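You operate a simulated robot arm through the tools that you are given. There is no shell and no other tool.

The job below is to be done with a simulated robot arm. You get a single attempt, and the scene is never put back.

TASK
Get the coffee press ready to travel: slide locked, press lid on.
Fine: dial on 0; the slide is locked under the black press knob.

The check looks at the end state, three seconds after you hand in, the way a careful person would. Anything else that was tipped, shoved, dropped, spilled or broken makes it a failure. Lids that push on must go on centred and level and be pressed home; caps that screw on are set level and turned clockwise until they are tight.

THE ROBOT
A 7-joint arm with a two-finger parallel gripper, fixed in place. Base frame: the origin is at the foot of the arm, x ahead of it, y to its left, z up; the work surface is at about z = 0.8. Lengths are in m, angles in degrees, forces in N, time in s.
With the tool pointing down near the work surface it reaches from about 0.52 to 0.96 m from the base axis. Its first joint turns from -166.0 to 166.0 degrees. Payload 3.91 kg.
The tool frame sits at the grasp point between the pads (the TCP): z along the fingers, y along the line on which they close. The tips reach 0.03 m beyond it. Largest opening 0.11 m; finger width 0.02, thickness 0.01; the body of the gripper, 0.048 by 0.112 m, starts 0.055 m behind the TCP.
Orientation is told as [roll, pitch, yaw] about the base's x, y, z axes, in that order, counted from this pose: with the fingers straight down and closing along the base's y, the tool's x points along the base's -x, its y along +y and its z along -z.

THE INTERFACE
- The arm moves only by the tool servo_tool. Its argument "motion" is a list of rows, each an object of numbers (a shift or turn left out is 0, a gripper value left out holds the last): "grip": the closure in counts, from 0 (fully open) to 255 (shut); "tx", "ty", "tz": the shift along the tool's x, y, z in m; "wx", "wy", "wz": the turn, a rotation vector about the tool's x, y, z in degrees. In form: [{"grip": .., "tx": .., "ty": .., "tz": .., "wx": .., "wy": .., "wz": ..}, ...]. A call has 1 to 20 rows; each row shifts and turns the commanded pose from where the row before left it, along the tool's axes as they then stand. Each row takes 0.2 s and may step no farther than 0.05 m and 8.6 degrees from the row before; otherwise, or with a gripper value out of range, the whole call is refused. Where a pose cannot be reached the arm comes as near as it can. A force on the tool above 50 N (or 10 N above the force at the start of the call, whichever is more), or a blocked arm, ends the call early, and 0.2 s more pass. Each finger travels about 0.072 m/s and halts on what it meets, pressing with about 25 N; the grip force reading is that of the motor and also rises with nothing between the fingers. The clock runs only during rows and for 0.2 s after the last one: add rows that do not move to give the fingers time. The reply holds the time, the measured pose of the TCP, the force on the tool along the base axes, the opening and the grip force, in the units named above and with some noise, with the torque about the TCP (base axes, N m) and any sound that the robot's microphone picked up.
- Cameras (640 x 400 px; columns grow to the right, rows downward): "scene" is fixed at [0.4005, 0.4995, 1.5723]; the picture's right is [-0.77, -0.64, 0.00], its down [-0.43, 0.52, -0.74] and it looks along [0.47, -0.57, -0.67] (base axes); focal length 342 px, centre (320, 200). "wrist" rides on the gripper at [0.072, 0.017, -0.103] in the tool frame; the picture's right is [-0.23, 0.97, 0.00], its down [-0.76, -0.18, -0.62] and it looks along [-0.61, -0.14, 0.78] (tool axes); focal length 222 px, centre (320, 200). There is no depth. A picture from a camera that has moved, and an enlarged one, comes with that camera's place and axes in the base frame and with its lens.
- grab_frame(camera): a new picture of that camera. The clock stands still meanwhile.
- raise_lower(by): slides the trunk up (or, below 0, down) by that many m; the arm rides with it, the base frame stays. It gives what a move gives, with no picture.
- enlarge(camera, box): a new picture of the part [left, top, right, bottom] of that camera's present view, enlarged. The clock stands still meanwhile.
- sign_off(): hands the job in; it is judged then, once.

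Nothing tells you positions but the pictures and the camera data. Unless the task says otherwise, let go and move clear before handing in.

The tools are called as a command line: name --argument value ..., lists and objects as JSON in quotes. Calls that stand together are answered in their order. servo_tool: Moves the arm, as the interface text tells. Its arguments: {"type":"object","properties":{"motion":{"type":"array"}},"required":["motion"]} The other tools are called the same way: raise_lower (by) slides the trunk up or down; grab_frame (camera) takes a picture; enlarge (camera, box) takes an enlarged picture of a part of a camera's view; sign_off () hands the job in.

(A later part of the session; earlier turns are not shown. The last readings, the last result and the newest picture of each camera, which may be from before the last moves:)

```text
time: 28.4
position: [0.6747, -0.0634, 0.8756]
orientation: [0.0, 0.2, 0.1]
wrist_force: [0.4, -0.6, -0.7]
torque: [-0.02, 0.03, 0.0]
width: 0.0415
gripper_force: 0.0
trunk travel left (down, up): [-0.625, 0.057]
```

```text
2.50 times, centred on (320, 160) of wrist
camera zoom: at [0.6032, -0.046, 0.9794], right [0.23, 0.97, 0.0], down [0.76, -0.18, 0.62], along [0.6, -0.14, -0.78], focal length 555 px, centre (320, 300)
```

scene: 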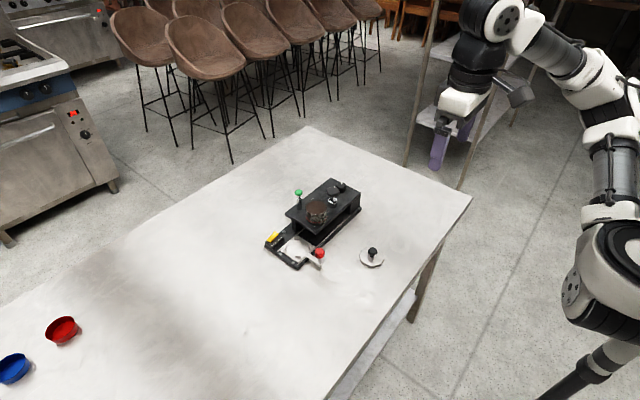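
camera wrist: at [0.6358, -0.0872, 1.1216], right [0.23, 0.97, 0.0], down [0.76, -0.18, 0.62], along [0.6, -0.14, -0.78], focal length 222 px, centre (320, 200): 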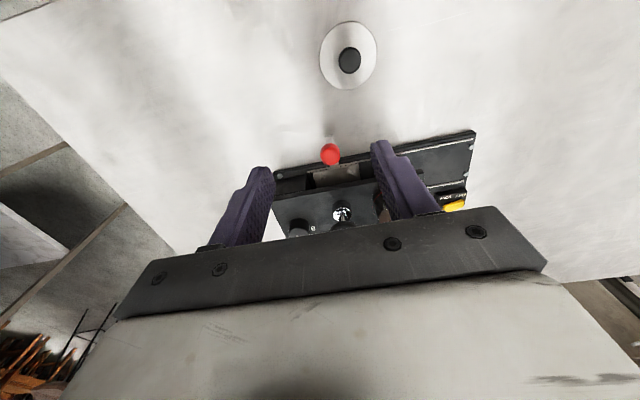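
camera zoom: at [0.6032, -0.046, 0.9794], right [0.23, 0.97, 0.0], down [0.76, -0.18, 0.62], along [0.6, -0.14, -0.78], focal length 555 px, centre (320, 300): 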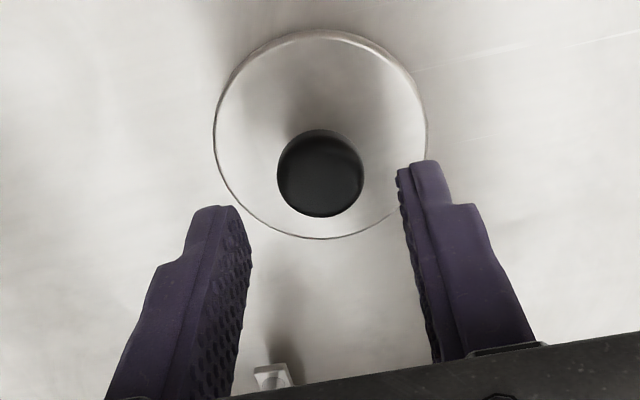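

The size change now says the knob's widest part is at z ≈ 0.822, diameter ≈ 0.0266, centred at about (0.676, −0.063) – well under the TCP. I'll descend and then feel for the disc.

servo_tool --motion '[{"tz": 0.015}, {"tz": 0.012}, {"tz": 0.008}, {"tx": 0}]'

enlarge --camera "wrist" --box '[220, 80, 420, 240]'

enlarge --camera "scene" --box '[350, 225, 400, 270]'

```text
time: 29.4
position: [0.6742, -0.0629, 0.8403]
orientation: [0.0, 0.2, 0.1]
wrist_force: [-0.2, -0.7, 0.6]
torque: [0.04, 0.06, -0.02]
width: 0.0419
gripper_force: 0.0
trunk travel left (down, up): [-0.625, 0.057]
```

```text
2.50 times, centred on (320, 160) of wrist
camera zoom: at [0.6029, -0.046, 0.9436], right [0.23, 0.97, 0.0], down [0.76, -0.18, 0.62], along [0.6, -0.14, -0.78], focal length 555 px, centre (320, 300)
```

zoom: 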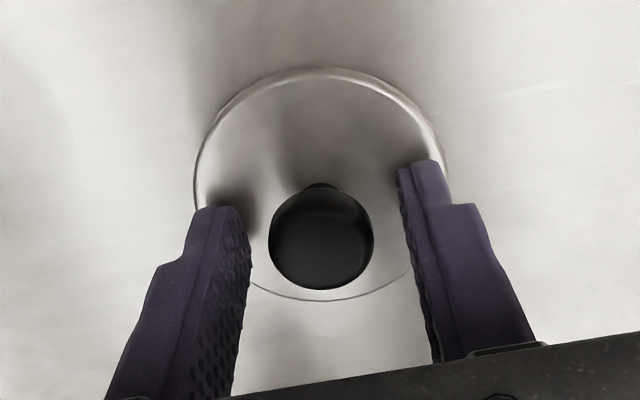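

```text
8.89 times, centred on (375, 248) of scene
camera zoom: at [0.4005, 0.4995, 1.5723], right [-0.77, -0.64, 0.0], down [-0.43, 0.52, -0.74], along [0.47, -0.57, -0.67], focal length 3041 px, centre (-169, -222)
```

zoom: 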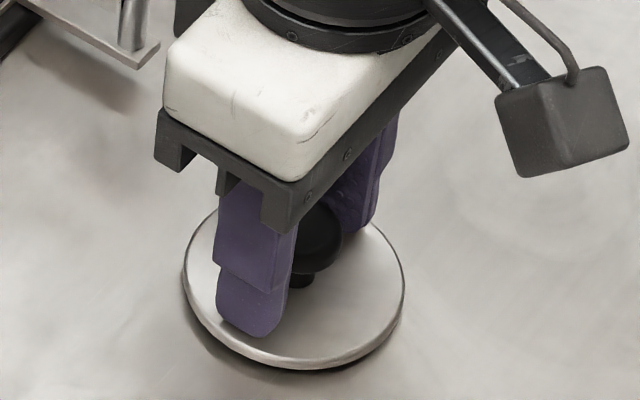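

The tips are still clear of the disc. Continuing down in small steps.

servo_tool --motion '[{"tz": 0.002}, {"tz": 0.001}, {"tx": 0}]'

```text
time: 30.2
position: [0.6759, -0.0626, 0.8385]
orientation: [0.0, -0.2, 0.0]
wrist_force: [4.9, 0.1, 21.1]
torque: [-0.01, -0.16, 0.03]
width: 0.0419
gripper_force: 0.0
trunk travel left (down, up): [-0.625, 0.057]
```

Contact with the disc at TCP z ≈ 0.8385 (so disc top ≈ 0.809). I'll back off 2.5 mm and close on the knob.

servo_tool --motion '[{"tz": -0.0028}, {"tx": 0}, {"grip": 255}, {"tx": 0}, {"tx": 0}, {"tx": 0}, {"tx": 0}]'

enlarge --camera "wrist" --box '[220, 80, 420, 240]'

```text
time: 31.8
position: [0.6753, -0.0628, 0.8392]
orientation: [0.0, 0.2, 0.0]
wrist_force: [-0.8, 0.5, 2.9]
torque: [0.03, 0.06, -0.01]
width: 0.0244
gripper_force: 25.7
trunk travel left (down, up): [-0.625, 0.057]
```

```text
2.50 times, centred on (320, 160) of wrist
camera zoom: at [0.603, -0.0454, 0.9428], right [0.23, 0.97, 0.0], down [0.76, -0.18, 0.62], along [0.6, -0.14, -0.78], focal length 555 px, centre (320, 300)
```

zoom: 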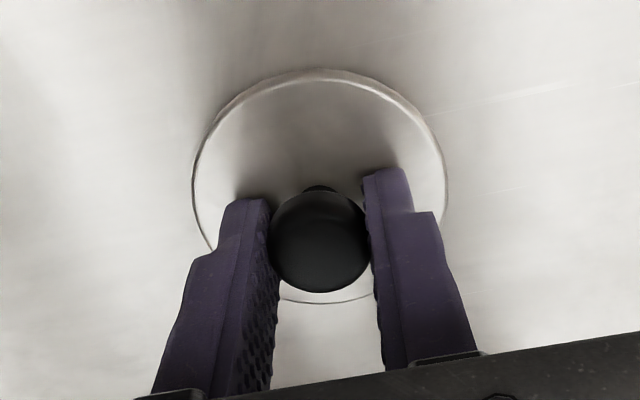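

Gripped at width 0.0244, now 9 mm lower on the knob. I'll lift slowly a little and verify.

servo_tool --motion '[{"tz": -0.004}, {"tz": -0.004}, {"tz": -0.004}, {"tz": -0.004}, {"tx": 0}]'

enlarge --camera "scene" --box '[350, 225, 400, 270]'

enlarge --camera "wrist" --box '[220, 80, 420, 240]'

```text
time: 33.0
position: [0.6744, -0.063, 0.8562]
orientation: [0.0, 0.2, 0.0]
wrist_force: [-0.6, 0.1, 0.1]
torque: [0.01, -0.04, 0.01]
width: 0.0246
gripper_force: 24.7
trunk travel left (down, up): [-0.625, 0.057]
```

```text
8.89 times, centred on (375, 248) of scene
camera zoom: at [0.4005, 0.4995, 1.5723], right [-0.77, -0.64, 0.0], down [-0.43, 0.52, -0.74], along [0.47, -0.57, -0.67], focal length 3041 px, centre (-169, -222)
```

zoom: 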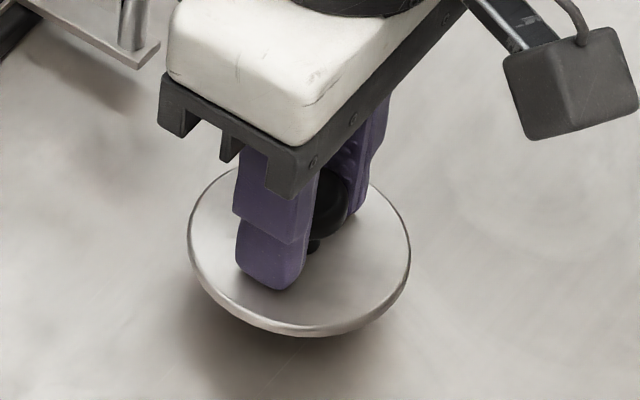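

```text
2.50 times, centred on (320, 160) of wrist
camera zoom: at [0.6026, -0.0453, 0.9595], right [0.23, 0.97, 0.0], down [0.76, -0.18, 0.62], along [0.6, -0.14, -0.78], focal length 555 px, centre (320, 300)
```

zoom: 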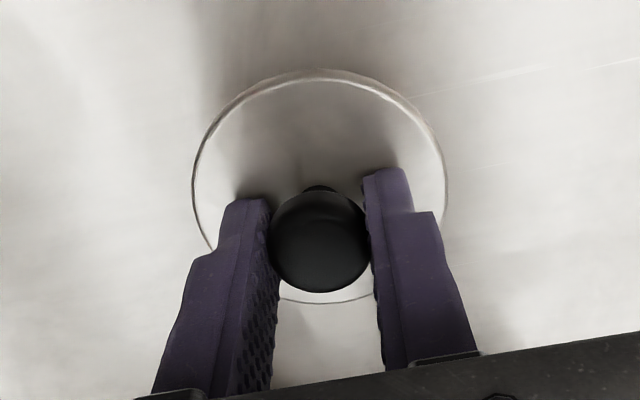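

The lid is off the table and steady. I'll continue lifting gently to carrying height.

servo_tool --motion '[{"tz": -0.01}, {"tz": -0.02}, {"tz": -0.025}, {"tz": -0.025}, {"tz": -0.025}, {"tz": -0.025}, {"tz": -0.025}, {"tz": -0.02}, {"tz": -0.01}, {"tx": 0}]'

enlarge --camera "scene" --box '[320, 130, 440, 220]'

grab_frame --camera "wrist"

```text
time: 35.2
position: [0.6763, -0.0637, 1.0402]
orientation: [0.0, 0.2, 0.0]
wrist_force: [0.0, -0.3, -0.9]
torque: [0.02, -0.01, 0.01]
width: 0.0245
gripper_force: 24.4
trunk travel left (down, up): [-0.625, 0.057]
```

```text
4.44 times, centred on (380, 175) of scene
camera zoom: at [0.4005, 0.4995, 1.5723], right [-0.77, -0.64, 0.0], down [-0.43, 0.52, -0.74], along [0.47, -0.57, -0.67], focal length 1521 px, centre (53, 311)
```

zoom: 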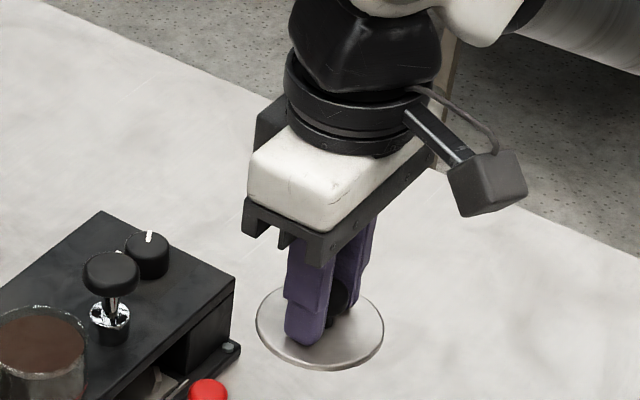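

```text
taken
camera wrist: at [0.6046, -0.0461, 1.1447], right [0.23, 0.97, 0.0], down [0.76, -0.18, 0.62], along [0.6, -0.14, -0.78], focal length 222 px, centre (320, 200)
```

wrist: 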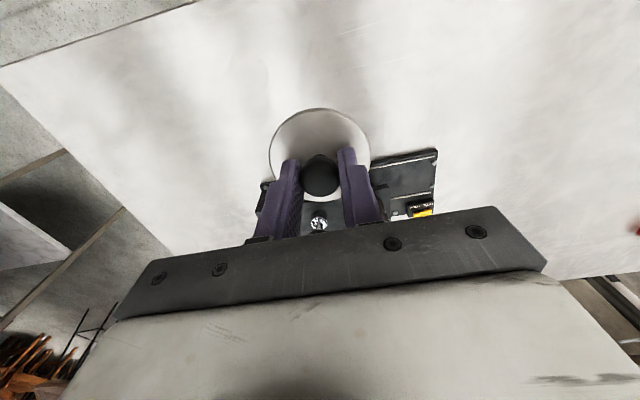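

The lid is held securely and level. From two views the jar's rim centre is at about (0.848, −0.028), rim top z ≈ 0.92. I'll carry the lid over there at height.

servo_tool --motion '[{"tx": -0.0125, "ty": 0.0026}, {"tx": -0.0245, "ty": 0.0051}, {"tx": -0.0245, "ty": 0.0051}, {"tx": -0.0245, "ty": 0.0051}, {"tx": -0.0245, "ty": 0.0051}, {"tx": -0.0245, "ty": 0.0051}, {"tx": -0.0245, "ty": 0.0051}, {"tx": -0.0125, "ty": 0.0026}, {"tx": 0}, {"tx": 0}]'

enlarge --camera "scene" --box '[260, 130, 380, 230]'

grab_frame --camera "wrist"

```text
time: 37.4
position: [0.847, -0.0275, 1.04]
orientation: [0.1, 0.2, -0.1]
wrist_force: [0.9, 0.0, -1.4]
torque: [0.0, -0.03, 0.0]
width: 0.0244
gripper_force: 25.1
trunk travel left (down, up): [-0.625, 0.057]
```

```text
4.00 times, centred on (320, 180) of scene
camera zoom: at [0.4005, 0.4995, 1.5723], right [-0.77, -0.64, 0.0], down [-0.43, 0.52, -0.74], along [0.47, -0.57, -0.67], focal length 1369 px, centre (320, 280)
```

zoom: 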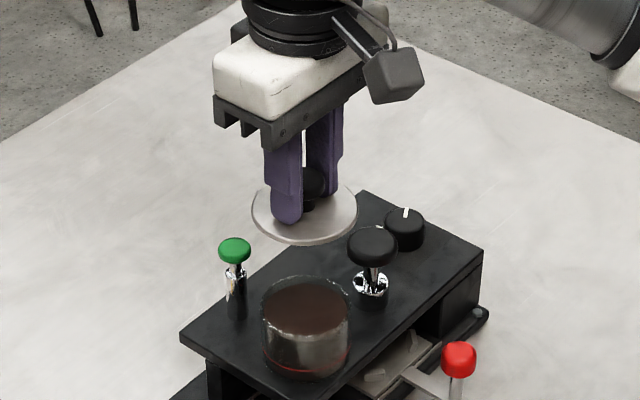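

```text
taken
camera wrist: at [0.7753, -0.0094, 1.1441], right [0.23, 0.97, 0.0], down [0.76, -0.18, 0.62], along [0.6, -0.14, -0.78], focal length 222 px, centre (320, 200)
```

wrist: 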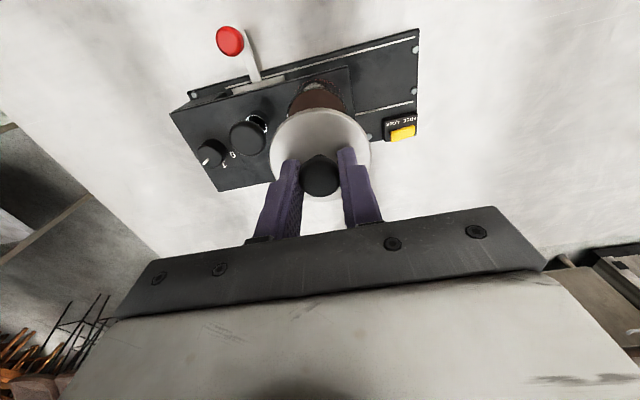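

The lid is over the jar. I'll lower to about 25 mm above contact and compare the ellipses in the scene view.

servo_tool --motion '[{"tz": 0.015}, {"tz": 0.015}, {"tz": 0.015}, {"tz": 0.012}, {"tx": 0}, {"tx": 0}]'

enlarge --camera "scene" --box '[285, 160, 345, 220]'

enlarge --camera "wrist" --box '[220, 60, 420, 220]'

```text
time: 38.8
position: [0.8468, -0.0279, 0.9829]
orientation: [0.1, 0.2, 0.0]
wrist_force: [0.3, -0.8, -0.6]
torque: [0.01, 0.0, 0.01]
width: 0.0246
gripper_force: 24.9
trunk travel left (down, up): [-0.625, 0.057]
```

```text
6.67 times, centred on (315, 190) of scene
camera zoom: at [0.4005, 0.4995, 1.5723], right [-0.77, -0.64, 0.0], down [-0.43, 0.52, -0.74], along [0.47, -0.57, -0.67], focal length 2281 px, centre (353, 267)
```

zoom: 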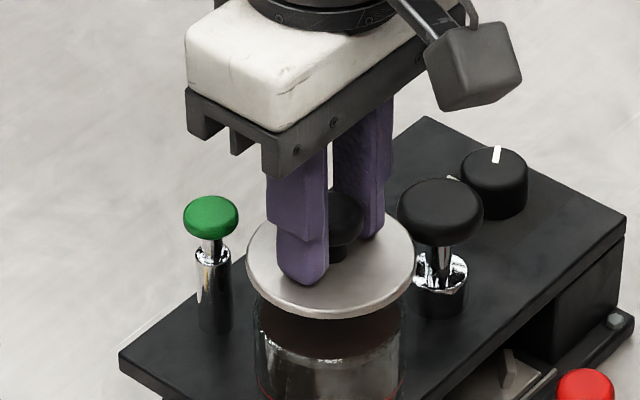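

```text
2.50 times, centred on (320, 140) of wrist
camera zoom: at [0.7749, -0.0103, 1.0866], right [0.23, 0.97, 0.0], down [0.76, -0.18, 0.62], along [0.6, -0.14, -0.78], focal length 555 px, centre (320, 350)
```

zoom: 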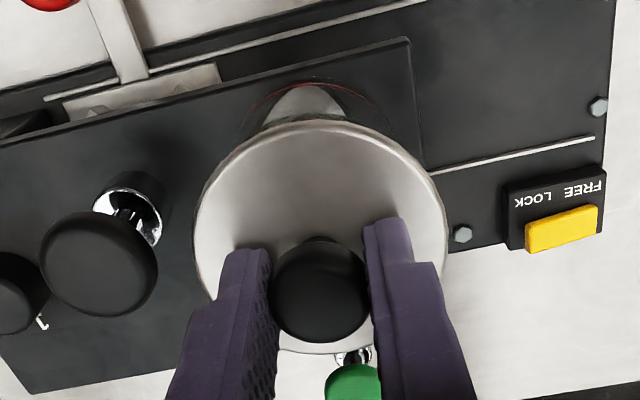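

The lid and jar are nearly concentric. I'll enlarge both views more to measure the remaining offset before contact.

enlarge --camera "wrist" --box '[270, 80, 370, 140]'

enlarge --camera "scene" --box '[297, 188, 333, 224]'

```text
6.40 times, centred on (320, 110) of wrist
camera zoom: at [0.7749, -0.0103, 1.0866], right [0.23, 0.97, 0.0], down [0.76, -0.18, 0.62], along [0.6, -0.14, -0.78], focal length 1422 px, centre (320, 776)
```

zoom: 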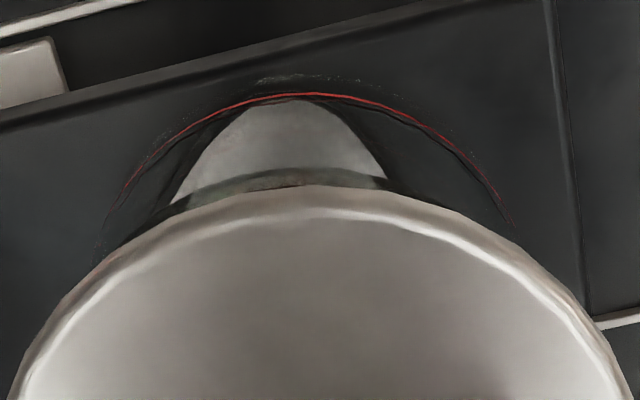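

```text
11.11 times, centred on (315, 206) of scene
camera zoom: at [0.4005, 0.4995, 1.5723], right [-0.77, -0.64, 0.0], down [-0.43, 0.52, -0.74], along [0.47, -0.57, -0.67], focal length 3802 px, centre (376, 133)
```

zoom: 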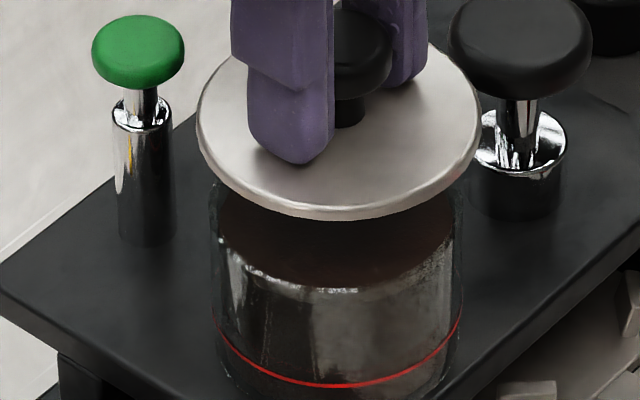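

Measured offset: the jar is about 1.5–2 mm further +x and 1–2 mm toward −y. I'll nudge half-way to (0.8485, −0.029) and lower toward the rim.

servo_tool --motion '[{"tx": -0.0016, "ty": -0.0013}, {"tz": 0.006}, {"tz": 0.005}, {"tx": 0}]'

enlarge --camera "scene" --box '[297, 183, 333, 224]'

enlarge --camera "wrist" --box '[260, 80, 380, 170]'

```text
time: 39.8
position: [0.849, -0.028, 0.9719]
orientation: [-0.1, 0.2, 0.0]
wrist_force: [0.0, -0.6, -0.8]
torque: [0.01, 0.0, -0.03]
width: 0.0243
gripper_force: 24.6
trunk travel left (down, up): [-0.625, 0.057]
```

```text
9.76 times, centred on (315, 204) of scene
camera zoom: at [0.4005, 0.4995, 1.5723], right [-0.77, -0.64, 0.0], down [-0.43, 0.52, -0.74], along [0.47, -0.57, -0.67], focal length 3338 px, centre (369, 166)
```

zoom: 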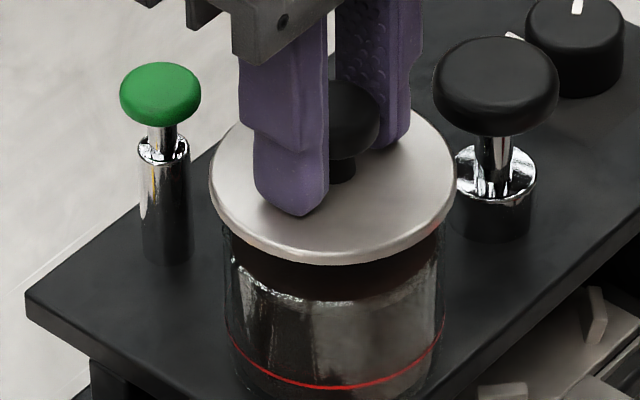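

```text
4.44 times, centred on (320, 125) of wrist
camera zoom: at [0.7771, -0.0113, 1.0761], right [0.23, 0.97, 0.0], down [0.76, -0.18, 0.62], along [0.6, -0.14, -0.78], focal length 987 px, centre (320, 533)
```

zoom: 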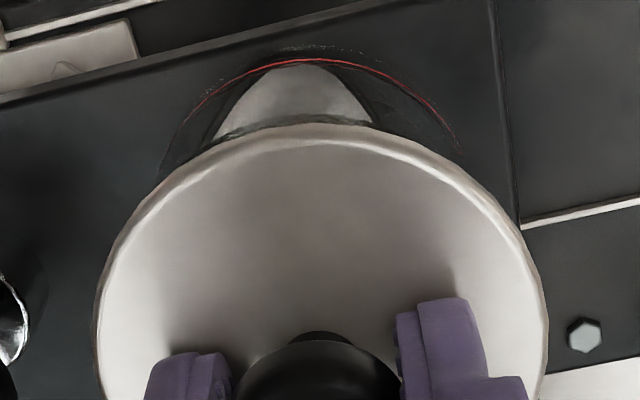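

Aligned within about a millimetre in both views. Lowering in small steps to feel for the rim.

servo_tool --motion '[{"ty": -0.0005, "tz": 0.003}, {"tz": 0.003}, {"tx": 0}]'

```text
time: 40.6
position: [0.8497, -0.0283, 0.9666]
orientation: [0.0, 0.2, 0.0]
wrist_force: [-0.3, -0.2, -0.1]
torque: [-0.01, 0.01, 0.03]
width: 0.0245
gripper_force: 24.8
trunk travel left (down, up): [-0.625, 0.057]
```

servo_tool --motion '[{"tx": 0.0007, "ty": -0.0005, "tz": 0.002}, {"tz": 0.002}, {"tx": 0}]'

```text
time: 41.4
position: [0.8478, -0.0279, 0.9613]
orientation: [0.0, 0.3, 0.0]
wrist_force: [1.4, 0.8, 0.2]
torque: [0.03, 0.0, 0.02]
width: 0.0244
gripper_force: 24.9
trunk travel left (down, up): [-0.625, 0.057]
```

servo_tool --motion '[{"tz": 0.002}, {"tz": 0.001}, {"tx": 0}]'

enlarge --camera "scene" --box '[297, 183, 333, 224]'

enlarge --camera "wrist" --box '[260, 80, 380, 170]'

```text
time: 42.2
position: [0.8487, -0.0277, 0.9588]
orientation: [0.0, 0.2, 0.0]
wrist_force: [0.0, 0.4, 0.7]
torque: [-0.02, -0.05, 0.01]
width: 0.0246
gripper_force: 24.7
trunk travel left (down, up): [-0.625, 0.057]
```

```text
9.76 times, centred on (315, 204) of scene
camera zoom: at [0.4005, 0.4995, 1.5723], right [-0.77, -0.64, 0.0], down [-0.43, 0.52, -0.74], along [0.47, -0.57, -0.67], focal length 3338 px, centre (369, 166)
```

zoom: 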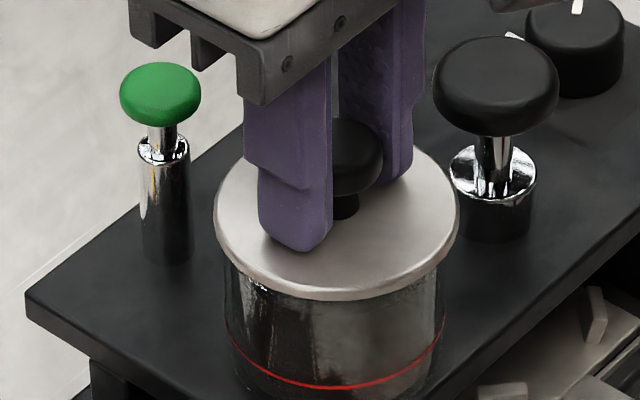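

```text
4.44 times, centred on (320, 125) of wrist
camera zoom: at [0.7764, -0.0118, 1.0625], right [0.23, 0.97, 0.0], down [0.76, -0.18, 0.62], along [0.6, -0.14, -0.78], focal length 987 px, centre (320, 533)
```

zoom: 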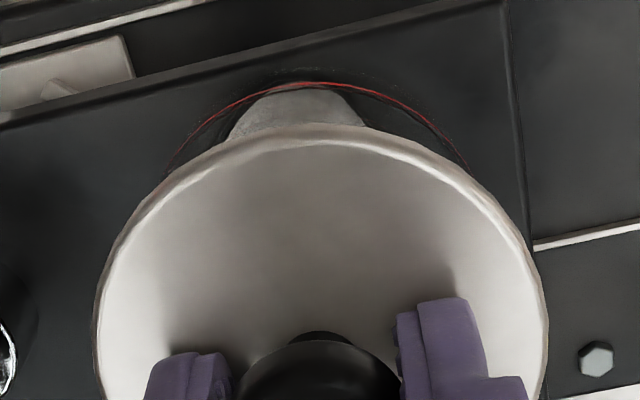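

servo_tool --motion '[{"tx": -0.001, "ty": -0.0008, "tz": 0.002}, {"tz": 0.001}, {"tx": 0}]'

```text
time: 43.0
position: [0.8503, -0.0305, 0.9569]
orientation: [0.0, 0.2, 0.0]
wrist_force: [-1.0, 0.0, -0.7]
torque: [0.04, -0.02, -0.02]
width: 0.0245
gripper_force: 24.8
trunk travel left (down, up): [-0.625, 0.057]
```

servo_tool --motion '[{"tz": 0.002}, {"tz": 0.001}, {"tx": 0}]'

enlarge --camera "scene" --box '[297, 183, 333, 224]'

enlarge --camera "wrist" --box '[260, 80, 380, 170]'

```text
time: 43.8
position: [0.8498, -0.0304, 0.9535]
orientation: [-0.1, 0.3, -0.1]
wrist_force: [1.5, 1.2, 0.1]
torque: [0.06, -0.02, 0.0]
width: 0.0246
gripper_force: 25.9
trunk travel left (down, up): [-0.625, 0.057]
```

```text
9.76 times, centred on (315, 204) of scene
camera zoom: at [0.4005, 0.4995, 1.5723], right [-0.77, -0.64, 0.0], down [-0.43, 0.52, -0.74], along [0.47, -0.57, -0.67], focal length 3338 px, centre (369, 166)
```

zoom: 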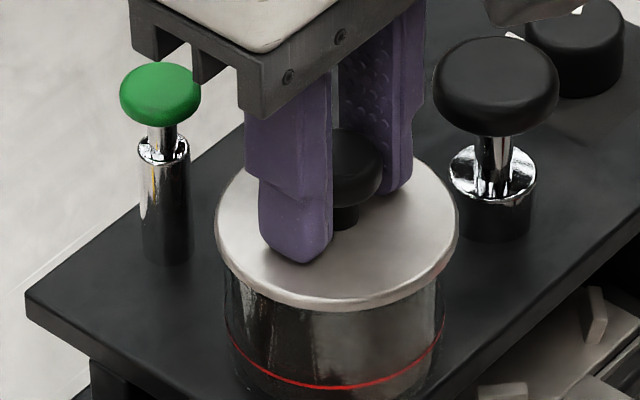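

```text
4.44 times, centred on (320, 125) of wrist
camera zoom: at [0.7777, -0.0134, 1.0563], right [0.23, 0.97, 0.0], down [0.76, -0.18, 0.62], along [0.6, -0.14, -0.78], focal length 987 px, centre (320, 533)
```

zoom: 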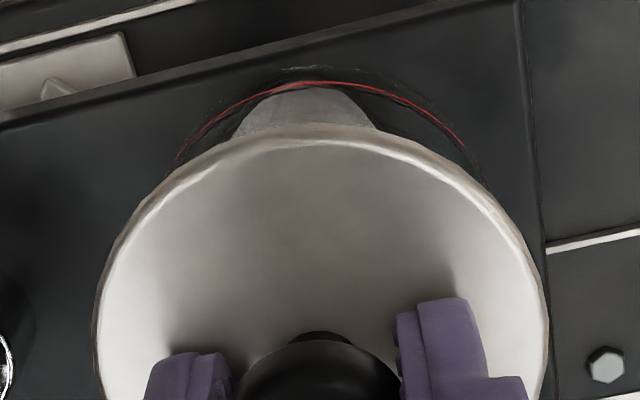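

servo_tool --motion '[{"ty": 0.0004, "tz": 0.002}, {"tz": 0.001}, {"tx": 0}]'

```text
time: 44.6
position: [0.8485, -0.0308, 0.9525]
orientation: [0.0, 0.0, 0.0]
wrist_force: [6.4, -3.6, 16.4]
torque: [-0.12, 0.14, 0.04]
width: 0.0245
gripper_force: 24.9
trunk travel left (down, up): [-0.625, 0.057]
```

Contact with about 16 N upward and small sideways force. I'll look before pressing.

enlarge --camera "scene" --box '[297, 183, 333, 224]'

enlarge --camera "wrist" --box '[260, 80, 380, 170]'

```text
9.76 times, centred on (315, 204) of scene
camera zoom: at [0.4005, 0.4995, 1.5723], right [-0.77, -0.64, 0.0], down [-0.43, 0.52, -0.74], along [0.47, -0.57, -0.67], focal length 3338 px, centre (369, 166)
```

zoom: 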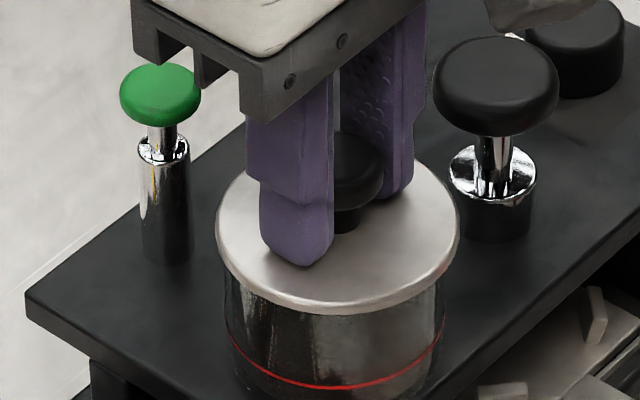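

```text
4.44 times, centred on (320, 125) of wrist
camera zoom: at [0.7765, -0.0129, 1.0556], right [0.23, 0.97, 0.0], down [0.76, -0.18, 0.62], along [0.61, -0.14, -0.78], focal length 987 px, centre (320, 533)
```

zoom: 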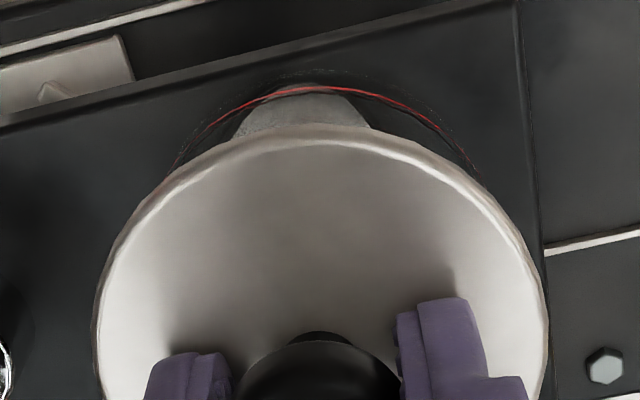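

Disc bottom is about at rim level; alignment within a millimetre. I'll nudge by under a millimetre toward centre and press down stepwise, watching force and sound.

servo_tool --motion '[{"tx": -0.0008, "ty": 0.0005}, {"tz": 0.001}, {"tz": 0.001}, {"tx": 0}]'

```text
time: 45.6
position: [0.849, -0.0303, 0.9514]
orientation: [0.0, 0.0, 0.0]
wrist_force: [4.3, -7.5, 32.2]
torque: [-0.19, 0.53, 0.12]
width: 0.0244
gripper_force: 24.4
trunk travel left (down, up): [-0.625, 0.057]
```

servo_tool --motion '[{"tz": 0.001}, {"tz": 0.0005}, {"tx": 0}]'

enlarge --camera "scene" --box '[297, 183, 333, 224]'

```text
time: 46.4
position: [0.8496, -0.0298, 0.9523]
orientation: [0.0, -0.1, -0.1]
wrist_force: [4.7, -7.2, 37.2]
torque: [-0.19, 0.45, 0.08]
width: 0.0246
gripper_force: 25.3
trunk travel left (down, up): [-0.625, 0.057]
```

```text
9.76 times, centred on (315, 204) of scene
camera zoom: at [0.4005, 0.4995, 1.5723], right [-0.77, -0.64, 0.0], down [-0.43, 0.52, -0.74], along [0.47, -0.57, -0.67], focal length 3338 px, centre (369, 166)
```

zoom: 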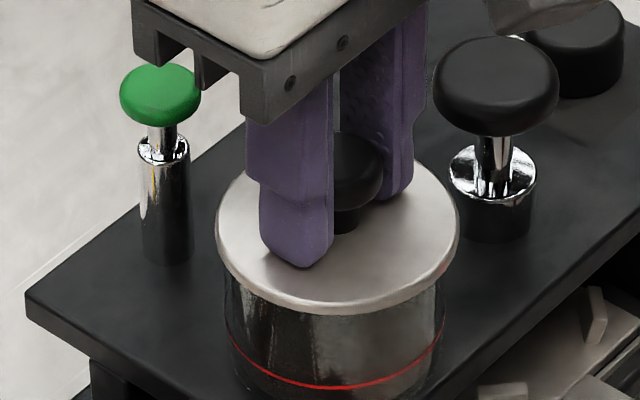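

The lid isn't moving further at ~37 N. I'll ease off, release the knob, rise clear, and inspect the seating from the side.

servo_tool --motion '[{"tz": -0.002}, {"tz": -0.0015}, {"grip": 180}, {"tx": 0}, {"grip": 150}, {"tx": 0}, {"tz": -0.02}, {"tz": -0.04}, {"tz": -0.04}, {"tx": 0}]'

enlarge --camera "scene" --box '[297, 183, 333, 224]'

enlarge --camera "wrist" --box '[220, 60, 420, 200]'

```text
time: 48.6
position: [0.8499, -0.0299, 1.0488]
orientation: [0.0, 0.3, 0.0]
wrist_force: [1.4, -0.6, -0.3]
torque: [-0.01, 0.01, -0.01]
width: 0.0453
gripper_force: 0.0
trunk travel left (down, up): [-0.625, 0.057]
```

```text
9.76 times, centred on (315, 204) of scene
camera zoom: at [0.4005, 0.4995, 1.5723], right [-0.77, -0.64, 0.0], down [-0.43, 0.52, -0.74], along [0.47, -0.57, -0.67], focal length 3338 px, centre (369, 166)
```

zoom: 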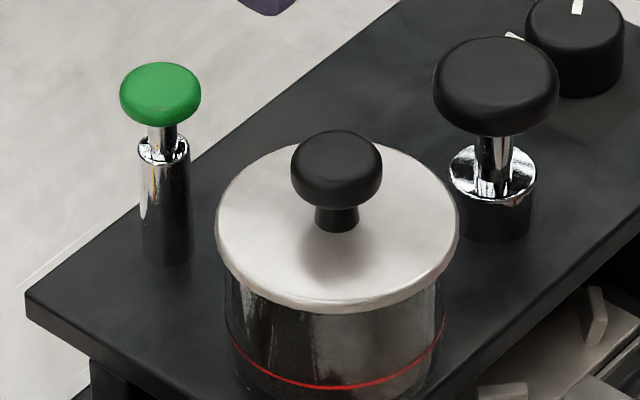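

```text
2.86 times, centred on (320, 130) of wrist
camera zoom: at [0.7776, -0.0129, 1.1527], right [0.23, 0.97, 0.0], down [0.76, -0.18, 0.62], along [0.6, -0.14, -0.78], focal length 635 px, centre (320, 400)
```

zoom: 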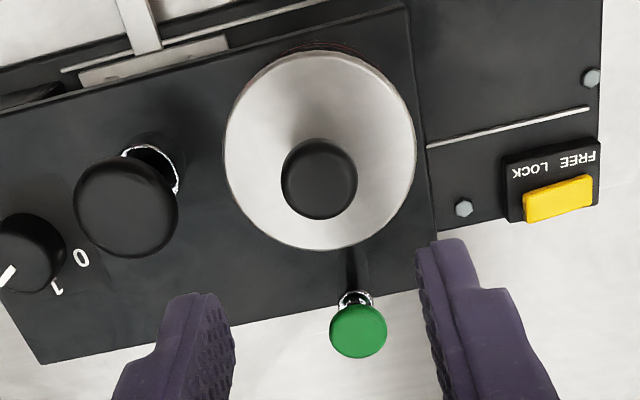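

The lid sits on the jar and looks level from above. I'll back off and pitch the gripper so the wrist camera looks almost horizontally at the lid edge.

servo_tool --motion '[{"grip": 0, "tx": 0.0375, "ty": 0.0045, "tz": 0.007}, {"tx": 0.0375, "ty": 0.0045, "tz": 0.007}, {"tx": 0.0375, "ty": 0.0045, "tz": 0.007}, {"tx": 0.0375, "ty": 0.0045, "tz": 0.007}, {"wy": -7.5}, {"wy": -7.5}, {"wy": -7.5}, {"wy": -7.5}, {"wy": -7.5}, {"wy": -7.5}, {"tx": 0}]'

grab_frame --camera "wrist"

```text
time: 51.0
position: [0.7007, -0.0116, 1.023]
orientation: [-0.1, -44.8, 0.1]
wrist_force: [0.2, 0.3, -0.8]
torque: [-0.04, -0.01, 0.02]
width: 0.1099
gripper_force: 0.1
trunk travel left (down, up): [-0.625, 0.057]
```

```text
taken
camera wrist: at [0.5759, 0.0053, 1.0449], right [0.16, 0.97, 0.16], down [0.1, -0.18, 0.98], along [0.98, -0.14, -0.13], focal length 222 px, centre (320, 200)
```

wrist: 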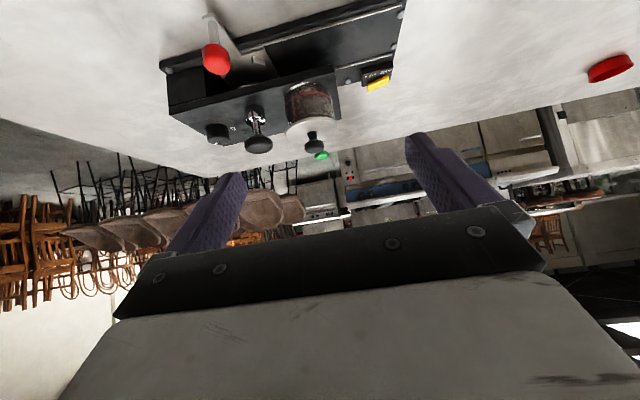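

enlarge --camera "wrist" --box '[270, 70, 360, 165]'

```text
4.21 times, centred on (315, 118) of wrist
camera zoom: at [0.5759, 0.0053, 1.0449], right [0.16, 0.97, 0.16], down [0.1, -0.18, 0.98], along [0.98, -0.14, -0.13], focal length 935 px, centre (341, 547)
```

zoom: 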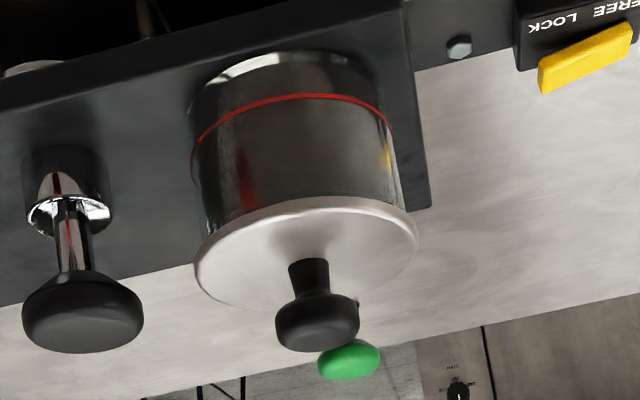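

The lid looks flush; I'll lower the camera to look edge-on at the seam.

servo_tool --motion '[{"tx": 0.0177, "tz": 0.0177}, {"tx": 0.0177, "tz": 0.0177}, {"tx": 0.0177, "tz": 0.0177}, {"tx": 0.007, "tz": 0.007}, {"tx": 0}]'

grab_frame --camera "wrist"

enlarge --camera "wrist" --box '[260, 110, 370, 200]'

```text
time: 52.2
position: [0.7014, -0.011, 0.9372]
orientation: [0.0, -44.8, 0.1]
wrist_force: [0.4, -0.3, 0.7]
torque: [0.03, -0.01, -0.01]
width: 0.1099
gripper_force: 0.0
trunk travel left (down, up): [-0.625, 0.057]
```

```text
taken
camera wrist: at [0.5766, 0.0061, 0.9594], right [0.16, 0.97, 0.16], down [0.1, -0.18, 0.98], along [0.98, -0.14, -0.13], focal length 222 px, centre (320, 200)
```

wrist: 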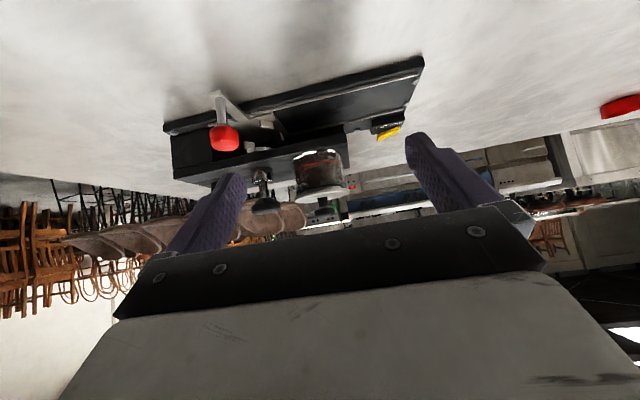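

```text
4.44 times, centred on (315, 155) of wrist
camera zoom: at [0.5766, 0.0061, 0.9594], right [0.16, 0.97, 0.16], down [0.1, -0.18, 0.98], along [0.98, -0.14, -0.13], focal length 987 px, centre (342, 400)
```

zoom: 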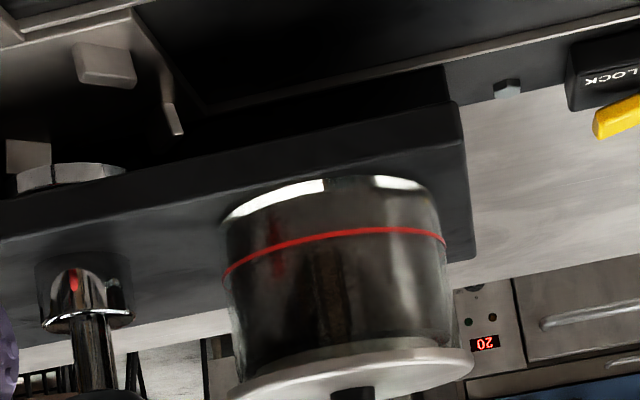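

enlarge --camera "wrist" --box '[300, 170, 360, 210]'

enlarge --camera "wrist" --box '[285, 140, 375, 215]'

enlarge --camera "wrist" --box '[200, 110, 310, 185]'

```text
10.00 times, centred on (330, 190) of wrist
camera zoom: at [0.5766, 0.0061, 0.9594], right [0.16, 0.97, 0.16], down [0.1, -0.18, 0.98], along [0.98, -0.14, -0.13], focal length 2221 px, centre (220, 300)
```

zoom: 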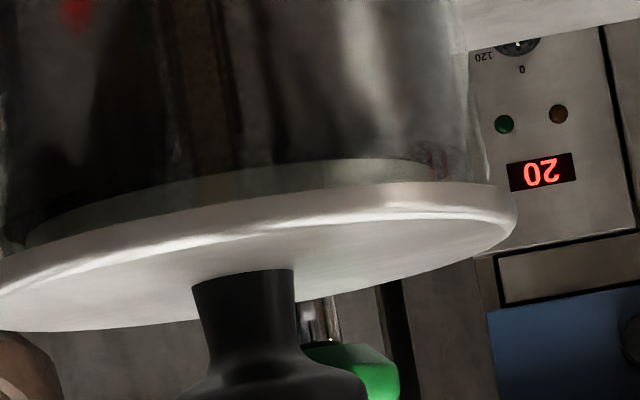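

```text
5.33 times, centred on (330, 178) of wrist
camera zoom: at [0.5766, 0.0061, 0.9594], right [0.16, 0.97, 0.16], down [0.1, -0.18, 0.98], along [0.98, -0.14, -0.13], focal length 1185 px, centre (267, 320)
```

zoom: 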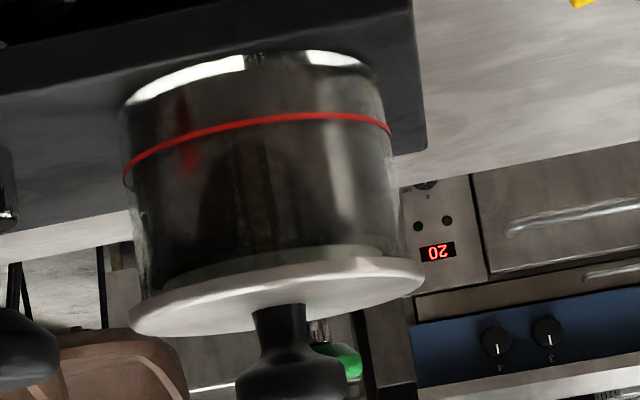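

```text
5.33 times, centred on (255, 148) of wrist
camera zoom: at [0.5766, 0.0061, 0.9594], right [0.16, 0.97, 0.16], down [0.1, -0.18, 0.98], along [0.98, -0.14, -0.13], focal length 1185 px, centre (667, 480)
```

zoom: 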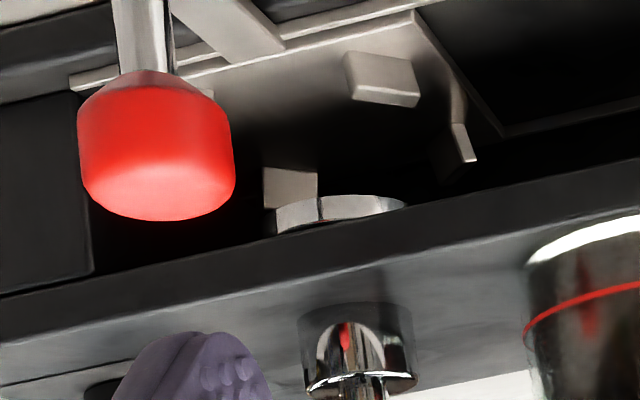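

The plug of the lid appears inside the glass. I'll zoom on both edges of the seam to see whether any gap remains.

enlarge --camera "wrist" --box '[335, 178, 355, 196]'

enlarge --camera "wrist" --box '[290, 185, 320, 207]'

```text
16.00 times, centred on (345, 187) of wrist
camera zoom: at [0.5766, 0.0061, 0.9594], right [0.16, 0.97, 0.16], down [0.1, -0.18, 0.98], along [0.98, -0.14, -0.13], focal length 3554 px, centre (-80, 408)
```

zoom: 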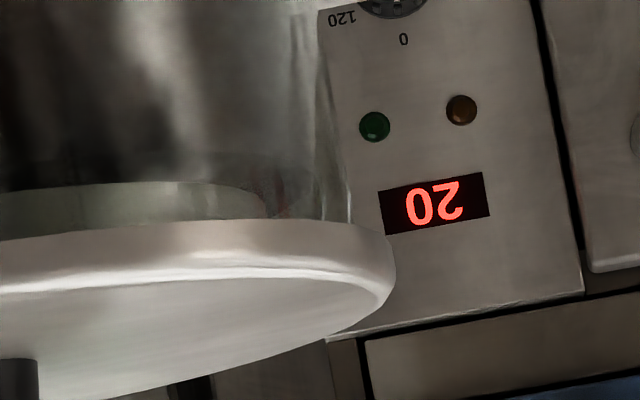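

```text
16.00 times, centred on (305, 196) of wrist
camera zoom: at [0.5766, 0.0061, 0.9594], right [0.16, 0.97, 0.16], down [0.1, -0.18, 0.98], along [0.98, -0.14, -0.13], focal length 3554 px, centre (560, 264)
```

zoom: 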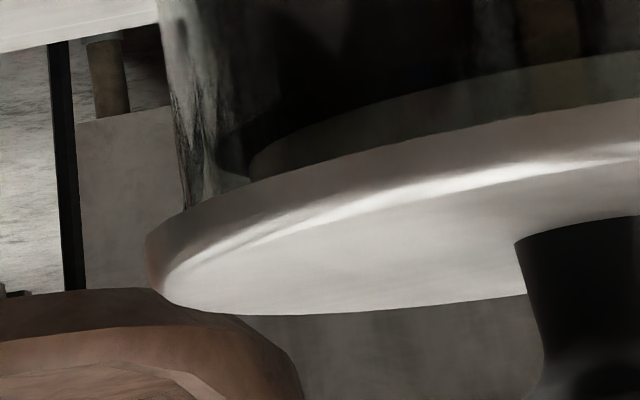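

The disc meets the rim evenly with equal overhang on both sides. To be sure there's no gap, I'll lower the camera a bit more and look level with the seam.

servo_tool --motion '[{"tx": 0.0125, "tz": 0.0125}, {"tx": 0.0125, "tz": 0.0125}, {"tx": 0.0105, "tz": 0.0105}, {"tx": 0}]'

enlarge --camera "wrist" --box '[285, 170, 365, 225]'

```text
time: 53.2
position: [0.7001, -0.0106, 0.8869]
orientation: [0.0, -44.8, 0.0]
wrist_force: [0.4, 0.4, -0.6]
torque: [0.02, 0.01, -0.01]
width: 0.11
gripper_force: 0.0
trunk travel left (down, up): [-0.625, 0.057]
```

```text
7.27 times, centred on (325, 198) of wrist
camera zoom: at [0.5758, 0.0061, 0.9097], right [0.16, 0.97, 0.16], down [0.1, -0.18, 0.98], along [0.98, -0.14, -0.13], focal length 1615 px, centre (284, 218)
```

zoom: 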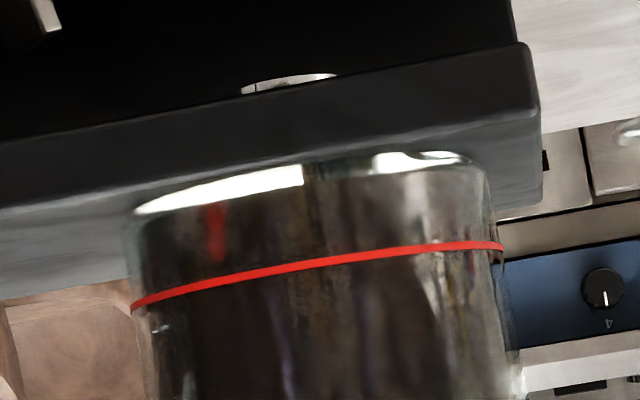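

enlarge --camera "wrist" --box '[290, 205, 365, 255]'

grab_frame --camera "wrist"

```text
8.00 times, centred on (328, 230) of wrist
camera zoom: at [0.5758, 0.0061, 0.9097], right [0.16, 0.97, 0.16], down [0.1, -0.18, 0.98], along [0.98, -0.14, -0.13], focal length 1777 px, centre (260, -40)
```

zoom: 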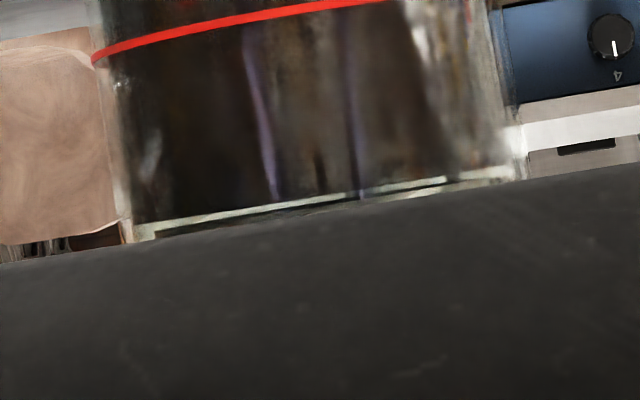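

```text
taken
camera wrist: at [0.5758, 0.0061, 0.9097], right [0.16, 0.97, 0.16], down [0.1, -0.18, 0.98], along [0.98, -0.14, -0.13], focal length 222 px, centre (320, 200)
```

wrist: 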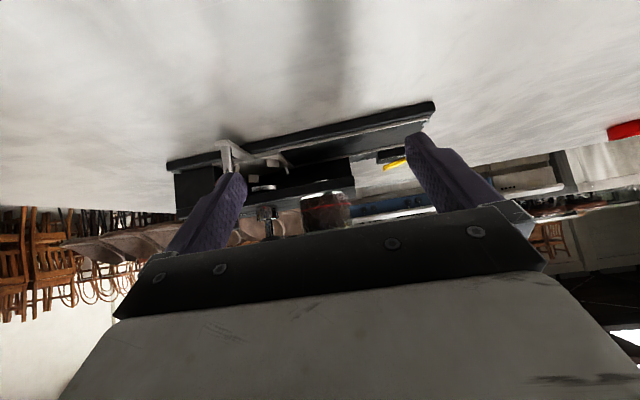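

The palm hides the seam at this height; I'll raise 22 mm and look again.

servo_tool --motion '[{"tx": -0.0078, "tz": -0.0078}, {"tx": -0.0078, "tz": -0.0078}, {"tx": 0}]'

enlarge --camera "wrist" --box '[290, 185, 365, 235]'

enlarge --camera "wrist" --box '[335, 192, 360, 215]'

```text
time: 54.0
position: [0.7001, -0.0101, 0.9097]
orientation: [0.0, -44.7, 0.1]
wrist_force: [0.2, 0.6, 0.0]
torque: [-0.03, 0.0, 0.01]
width: 0.1101
gripper_force: 0.0
trunk travel left (down, up): [-0.625, 0.057]
```

```text
8.00 times, centred on (328, 210) of wrist
camera zoom: at [0.5764, 0.0061, 0.9318], right [0.16, 0.97, 0.16], down [0.1, -0.18, 0.98], along [0.98, -0.14, -0.13], focal length 1777 px, centre (260, 120)
```

zoom: 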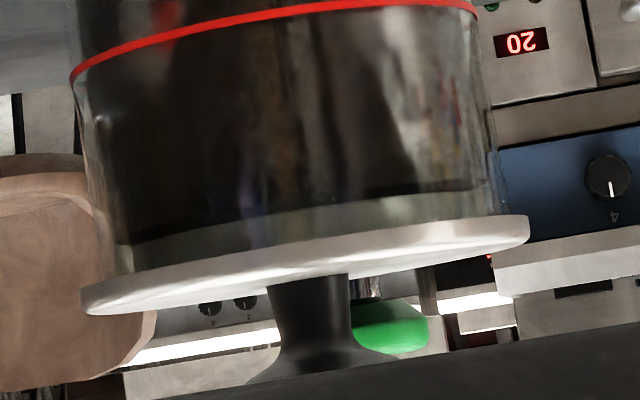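

```text
16.00 times, centred on (348, 204) of wrist
camera zoom: at [0.5764, 0.0061, 0.9318], right [0.16, 0.97, 0.16], down [0.1, -0.18, 0.98], along [0.98, -0.14, -0.13], focal length 3554 px, centre (-120, 144)
```

zoom: 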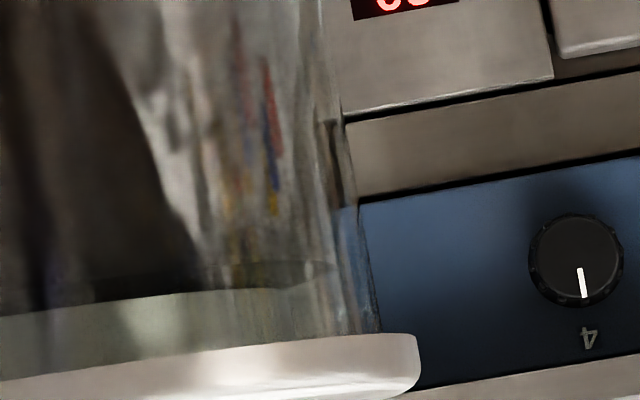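

The lid is flush with the rim, its plug inside the glass, level and centred. Next the dial: I'll rise, straighten the tool and move above the dial.

servo_tool --motion '[{"tx": -0.026, "tz": -0.026}, {"tx": -0.026, "tz": -0.026}, {"tx": -0.026, "tz": -0.026}, {"wy": 7.45}, {"wy": 7.45}, {"wy": 7.45}, {"wy": 7.45}, {"wy": 7.45}, {"wy": 7.45}, {"tx": -0.0275, "ty": -0.027}, {"tx": -0.0275, "ty": -0.027}, {"tx": -0.0275, "ty": -0.027}, {"tx": -0.0275, "ty": -0.027}, {"tx": -0.0275, "ty": -0.027}, {"tx": -0.0275, "ty": -0.027}, {"tx": 0}]'

enlarge --camera "wrist" --box '[240, 80, 400, 200]'

```text
time: 57.4
position: [0.8654, -0.174, 1.0202]
orientation: [0.0, -0.1, 0.0]
wrist_force: [0.2, 0.5, 0.0]
torque: [-0.04, -0.04, 0.02]
width: 0.11
gripper_force: 0.1
trunk travel left (down, up): [-0.625, 0.057]
```

```text
3.33 times, centred on (320, 140) of wrist
camera zoom: at [0.7921, -0.1573, 1.1235], right [0.23, 0.97, 0.0], down [0.76, -0.18, 0.62], along [0.61, -0.14, -0.78], focal length 740 px, centre (320, 400)
```

zoom: 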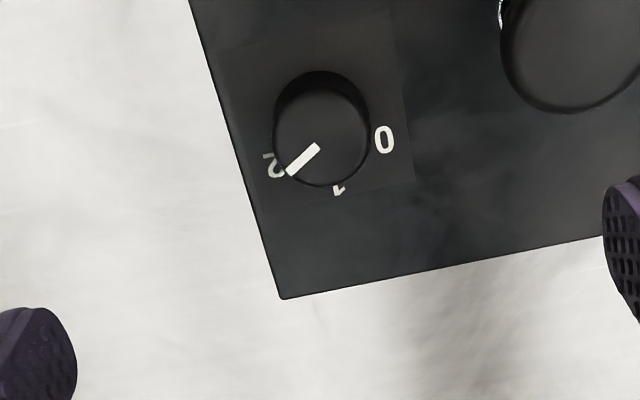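

The dial centre is at about (0.870, −0.174). I'll shift 4.5 mm in x and test the −60° yaw in the free air here.

servo_tool --motion '[{"tx": -0.0045, "grip": 130}, {"wz": 7.5}, {"wz": 7.5}, {"wz": 7.5}, {"wz": 7.5}, {"wz": 7.5}, {"wz": 7.5}, {"wz": 7.5}, {"wz": 7.5}, {"tx": 0}]'

grab_frame --camera "wrist"

enlarge --camera "scene" --box '[290, 130, 390, 220]'

```text
time: 59.6
position: [0.8698, -0.1728, 1.0205]
orientation: [0.1, 0.0, -60.1]
wrist_force: [0.0, 0.2, 0.0]
torque: [0.0, 0.02, 0.02]
width: 0.0539
gripper_force: 0.0
trunk travel left (down, up): [-0.625, 0.057]
```

```text
taken
camera wrist: at [0.848, -0.1017, 1.1242], right [0.96, 0.29, 0.0], down [0.22, -0.75, 0.62], along [0.18, -0.6, -0.78], focal length 222 px, centre (320, 200)
```

wrist: 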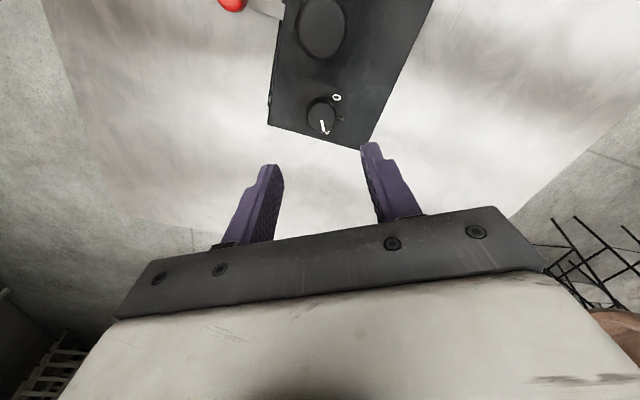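

```text
4.44 times, centred on (340, 175) of scene
camera zoom: at [0.4005, 0.4995, 1.5723], right [-0.77, -0.64, 0.0], down [-0.43, 0.52, -0.74], along [0.47, -0.57, -0.67], focal length 1521 px, centre (231, 311)
```

zoom: 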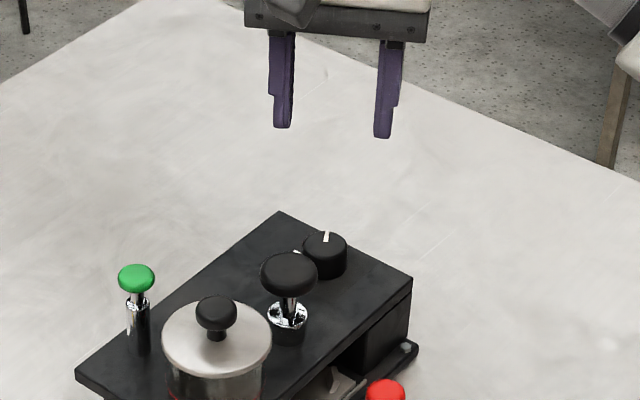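

enlarge --camera "wrist" --box '[280, 70, 370, 150]'

```text
5.00 times, centred on (325, 110) of wrist
camera zoom: at [0.848, -0.1017, 1.1242], right [0.96, 0.29, 0.0], down [0.22, -0.75, 0.62], along [0.18, -0.6, -0.78], focal length 1111 px, centre (295, 650)
```

zoom: 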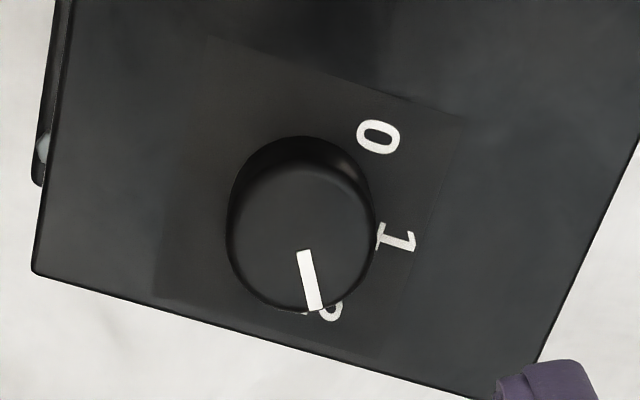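

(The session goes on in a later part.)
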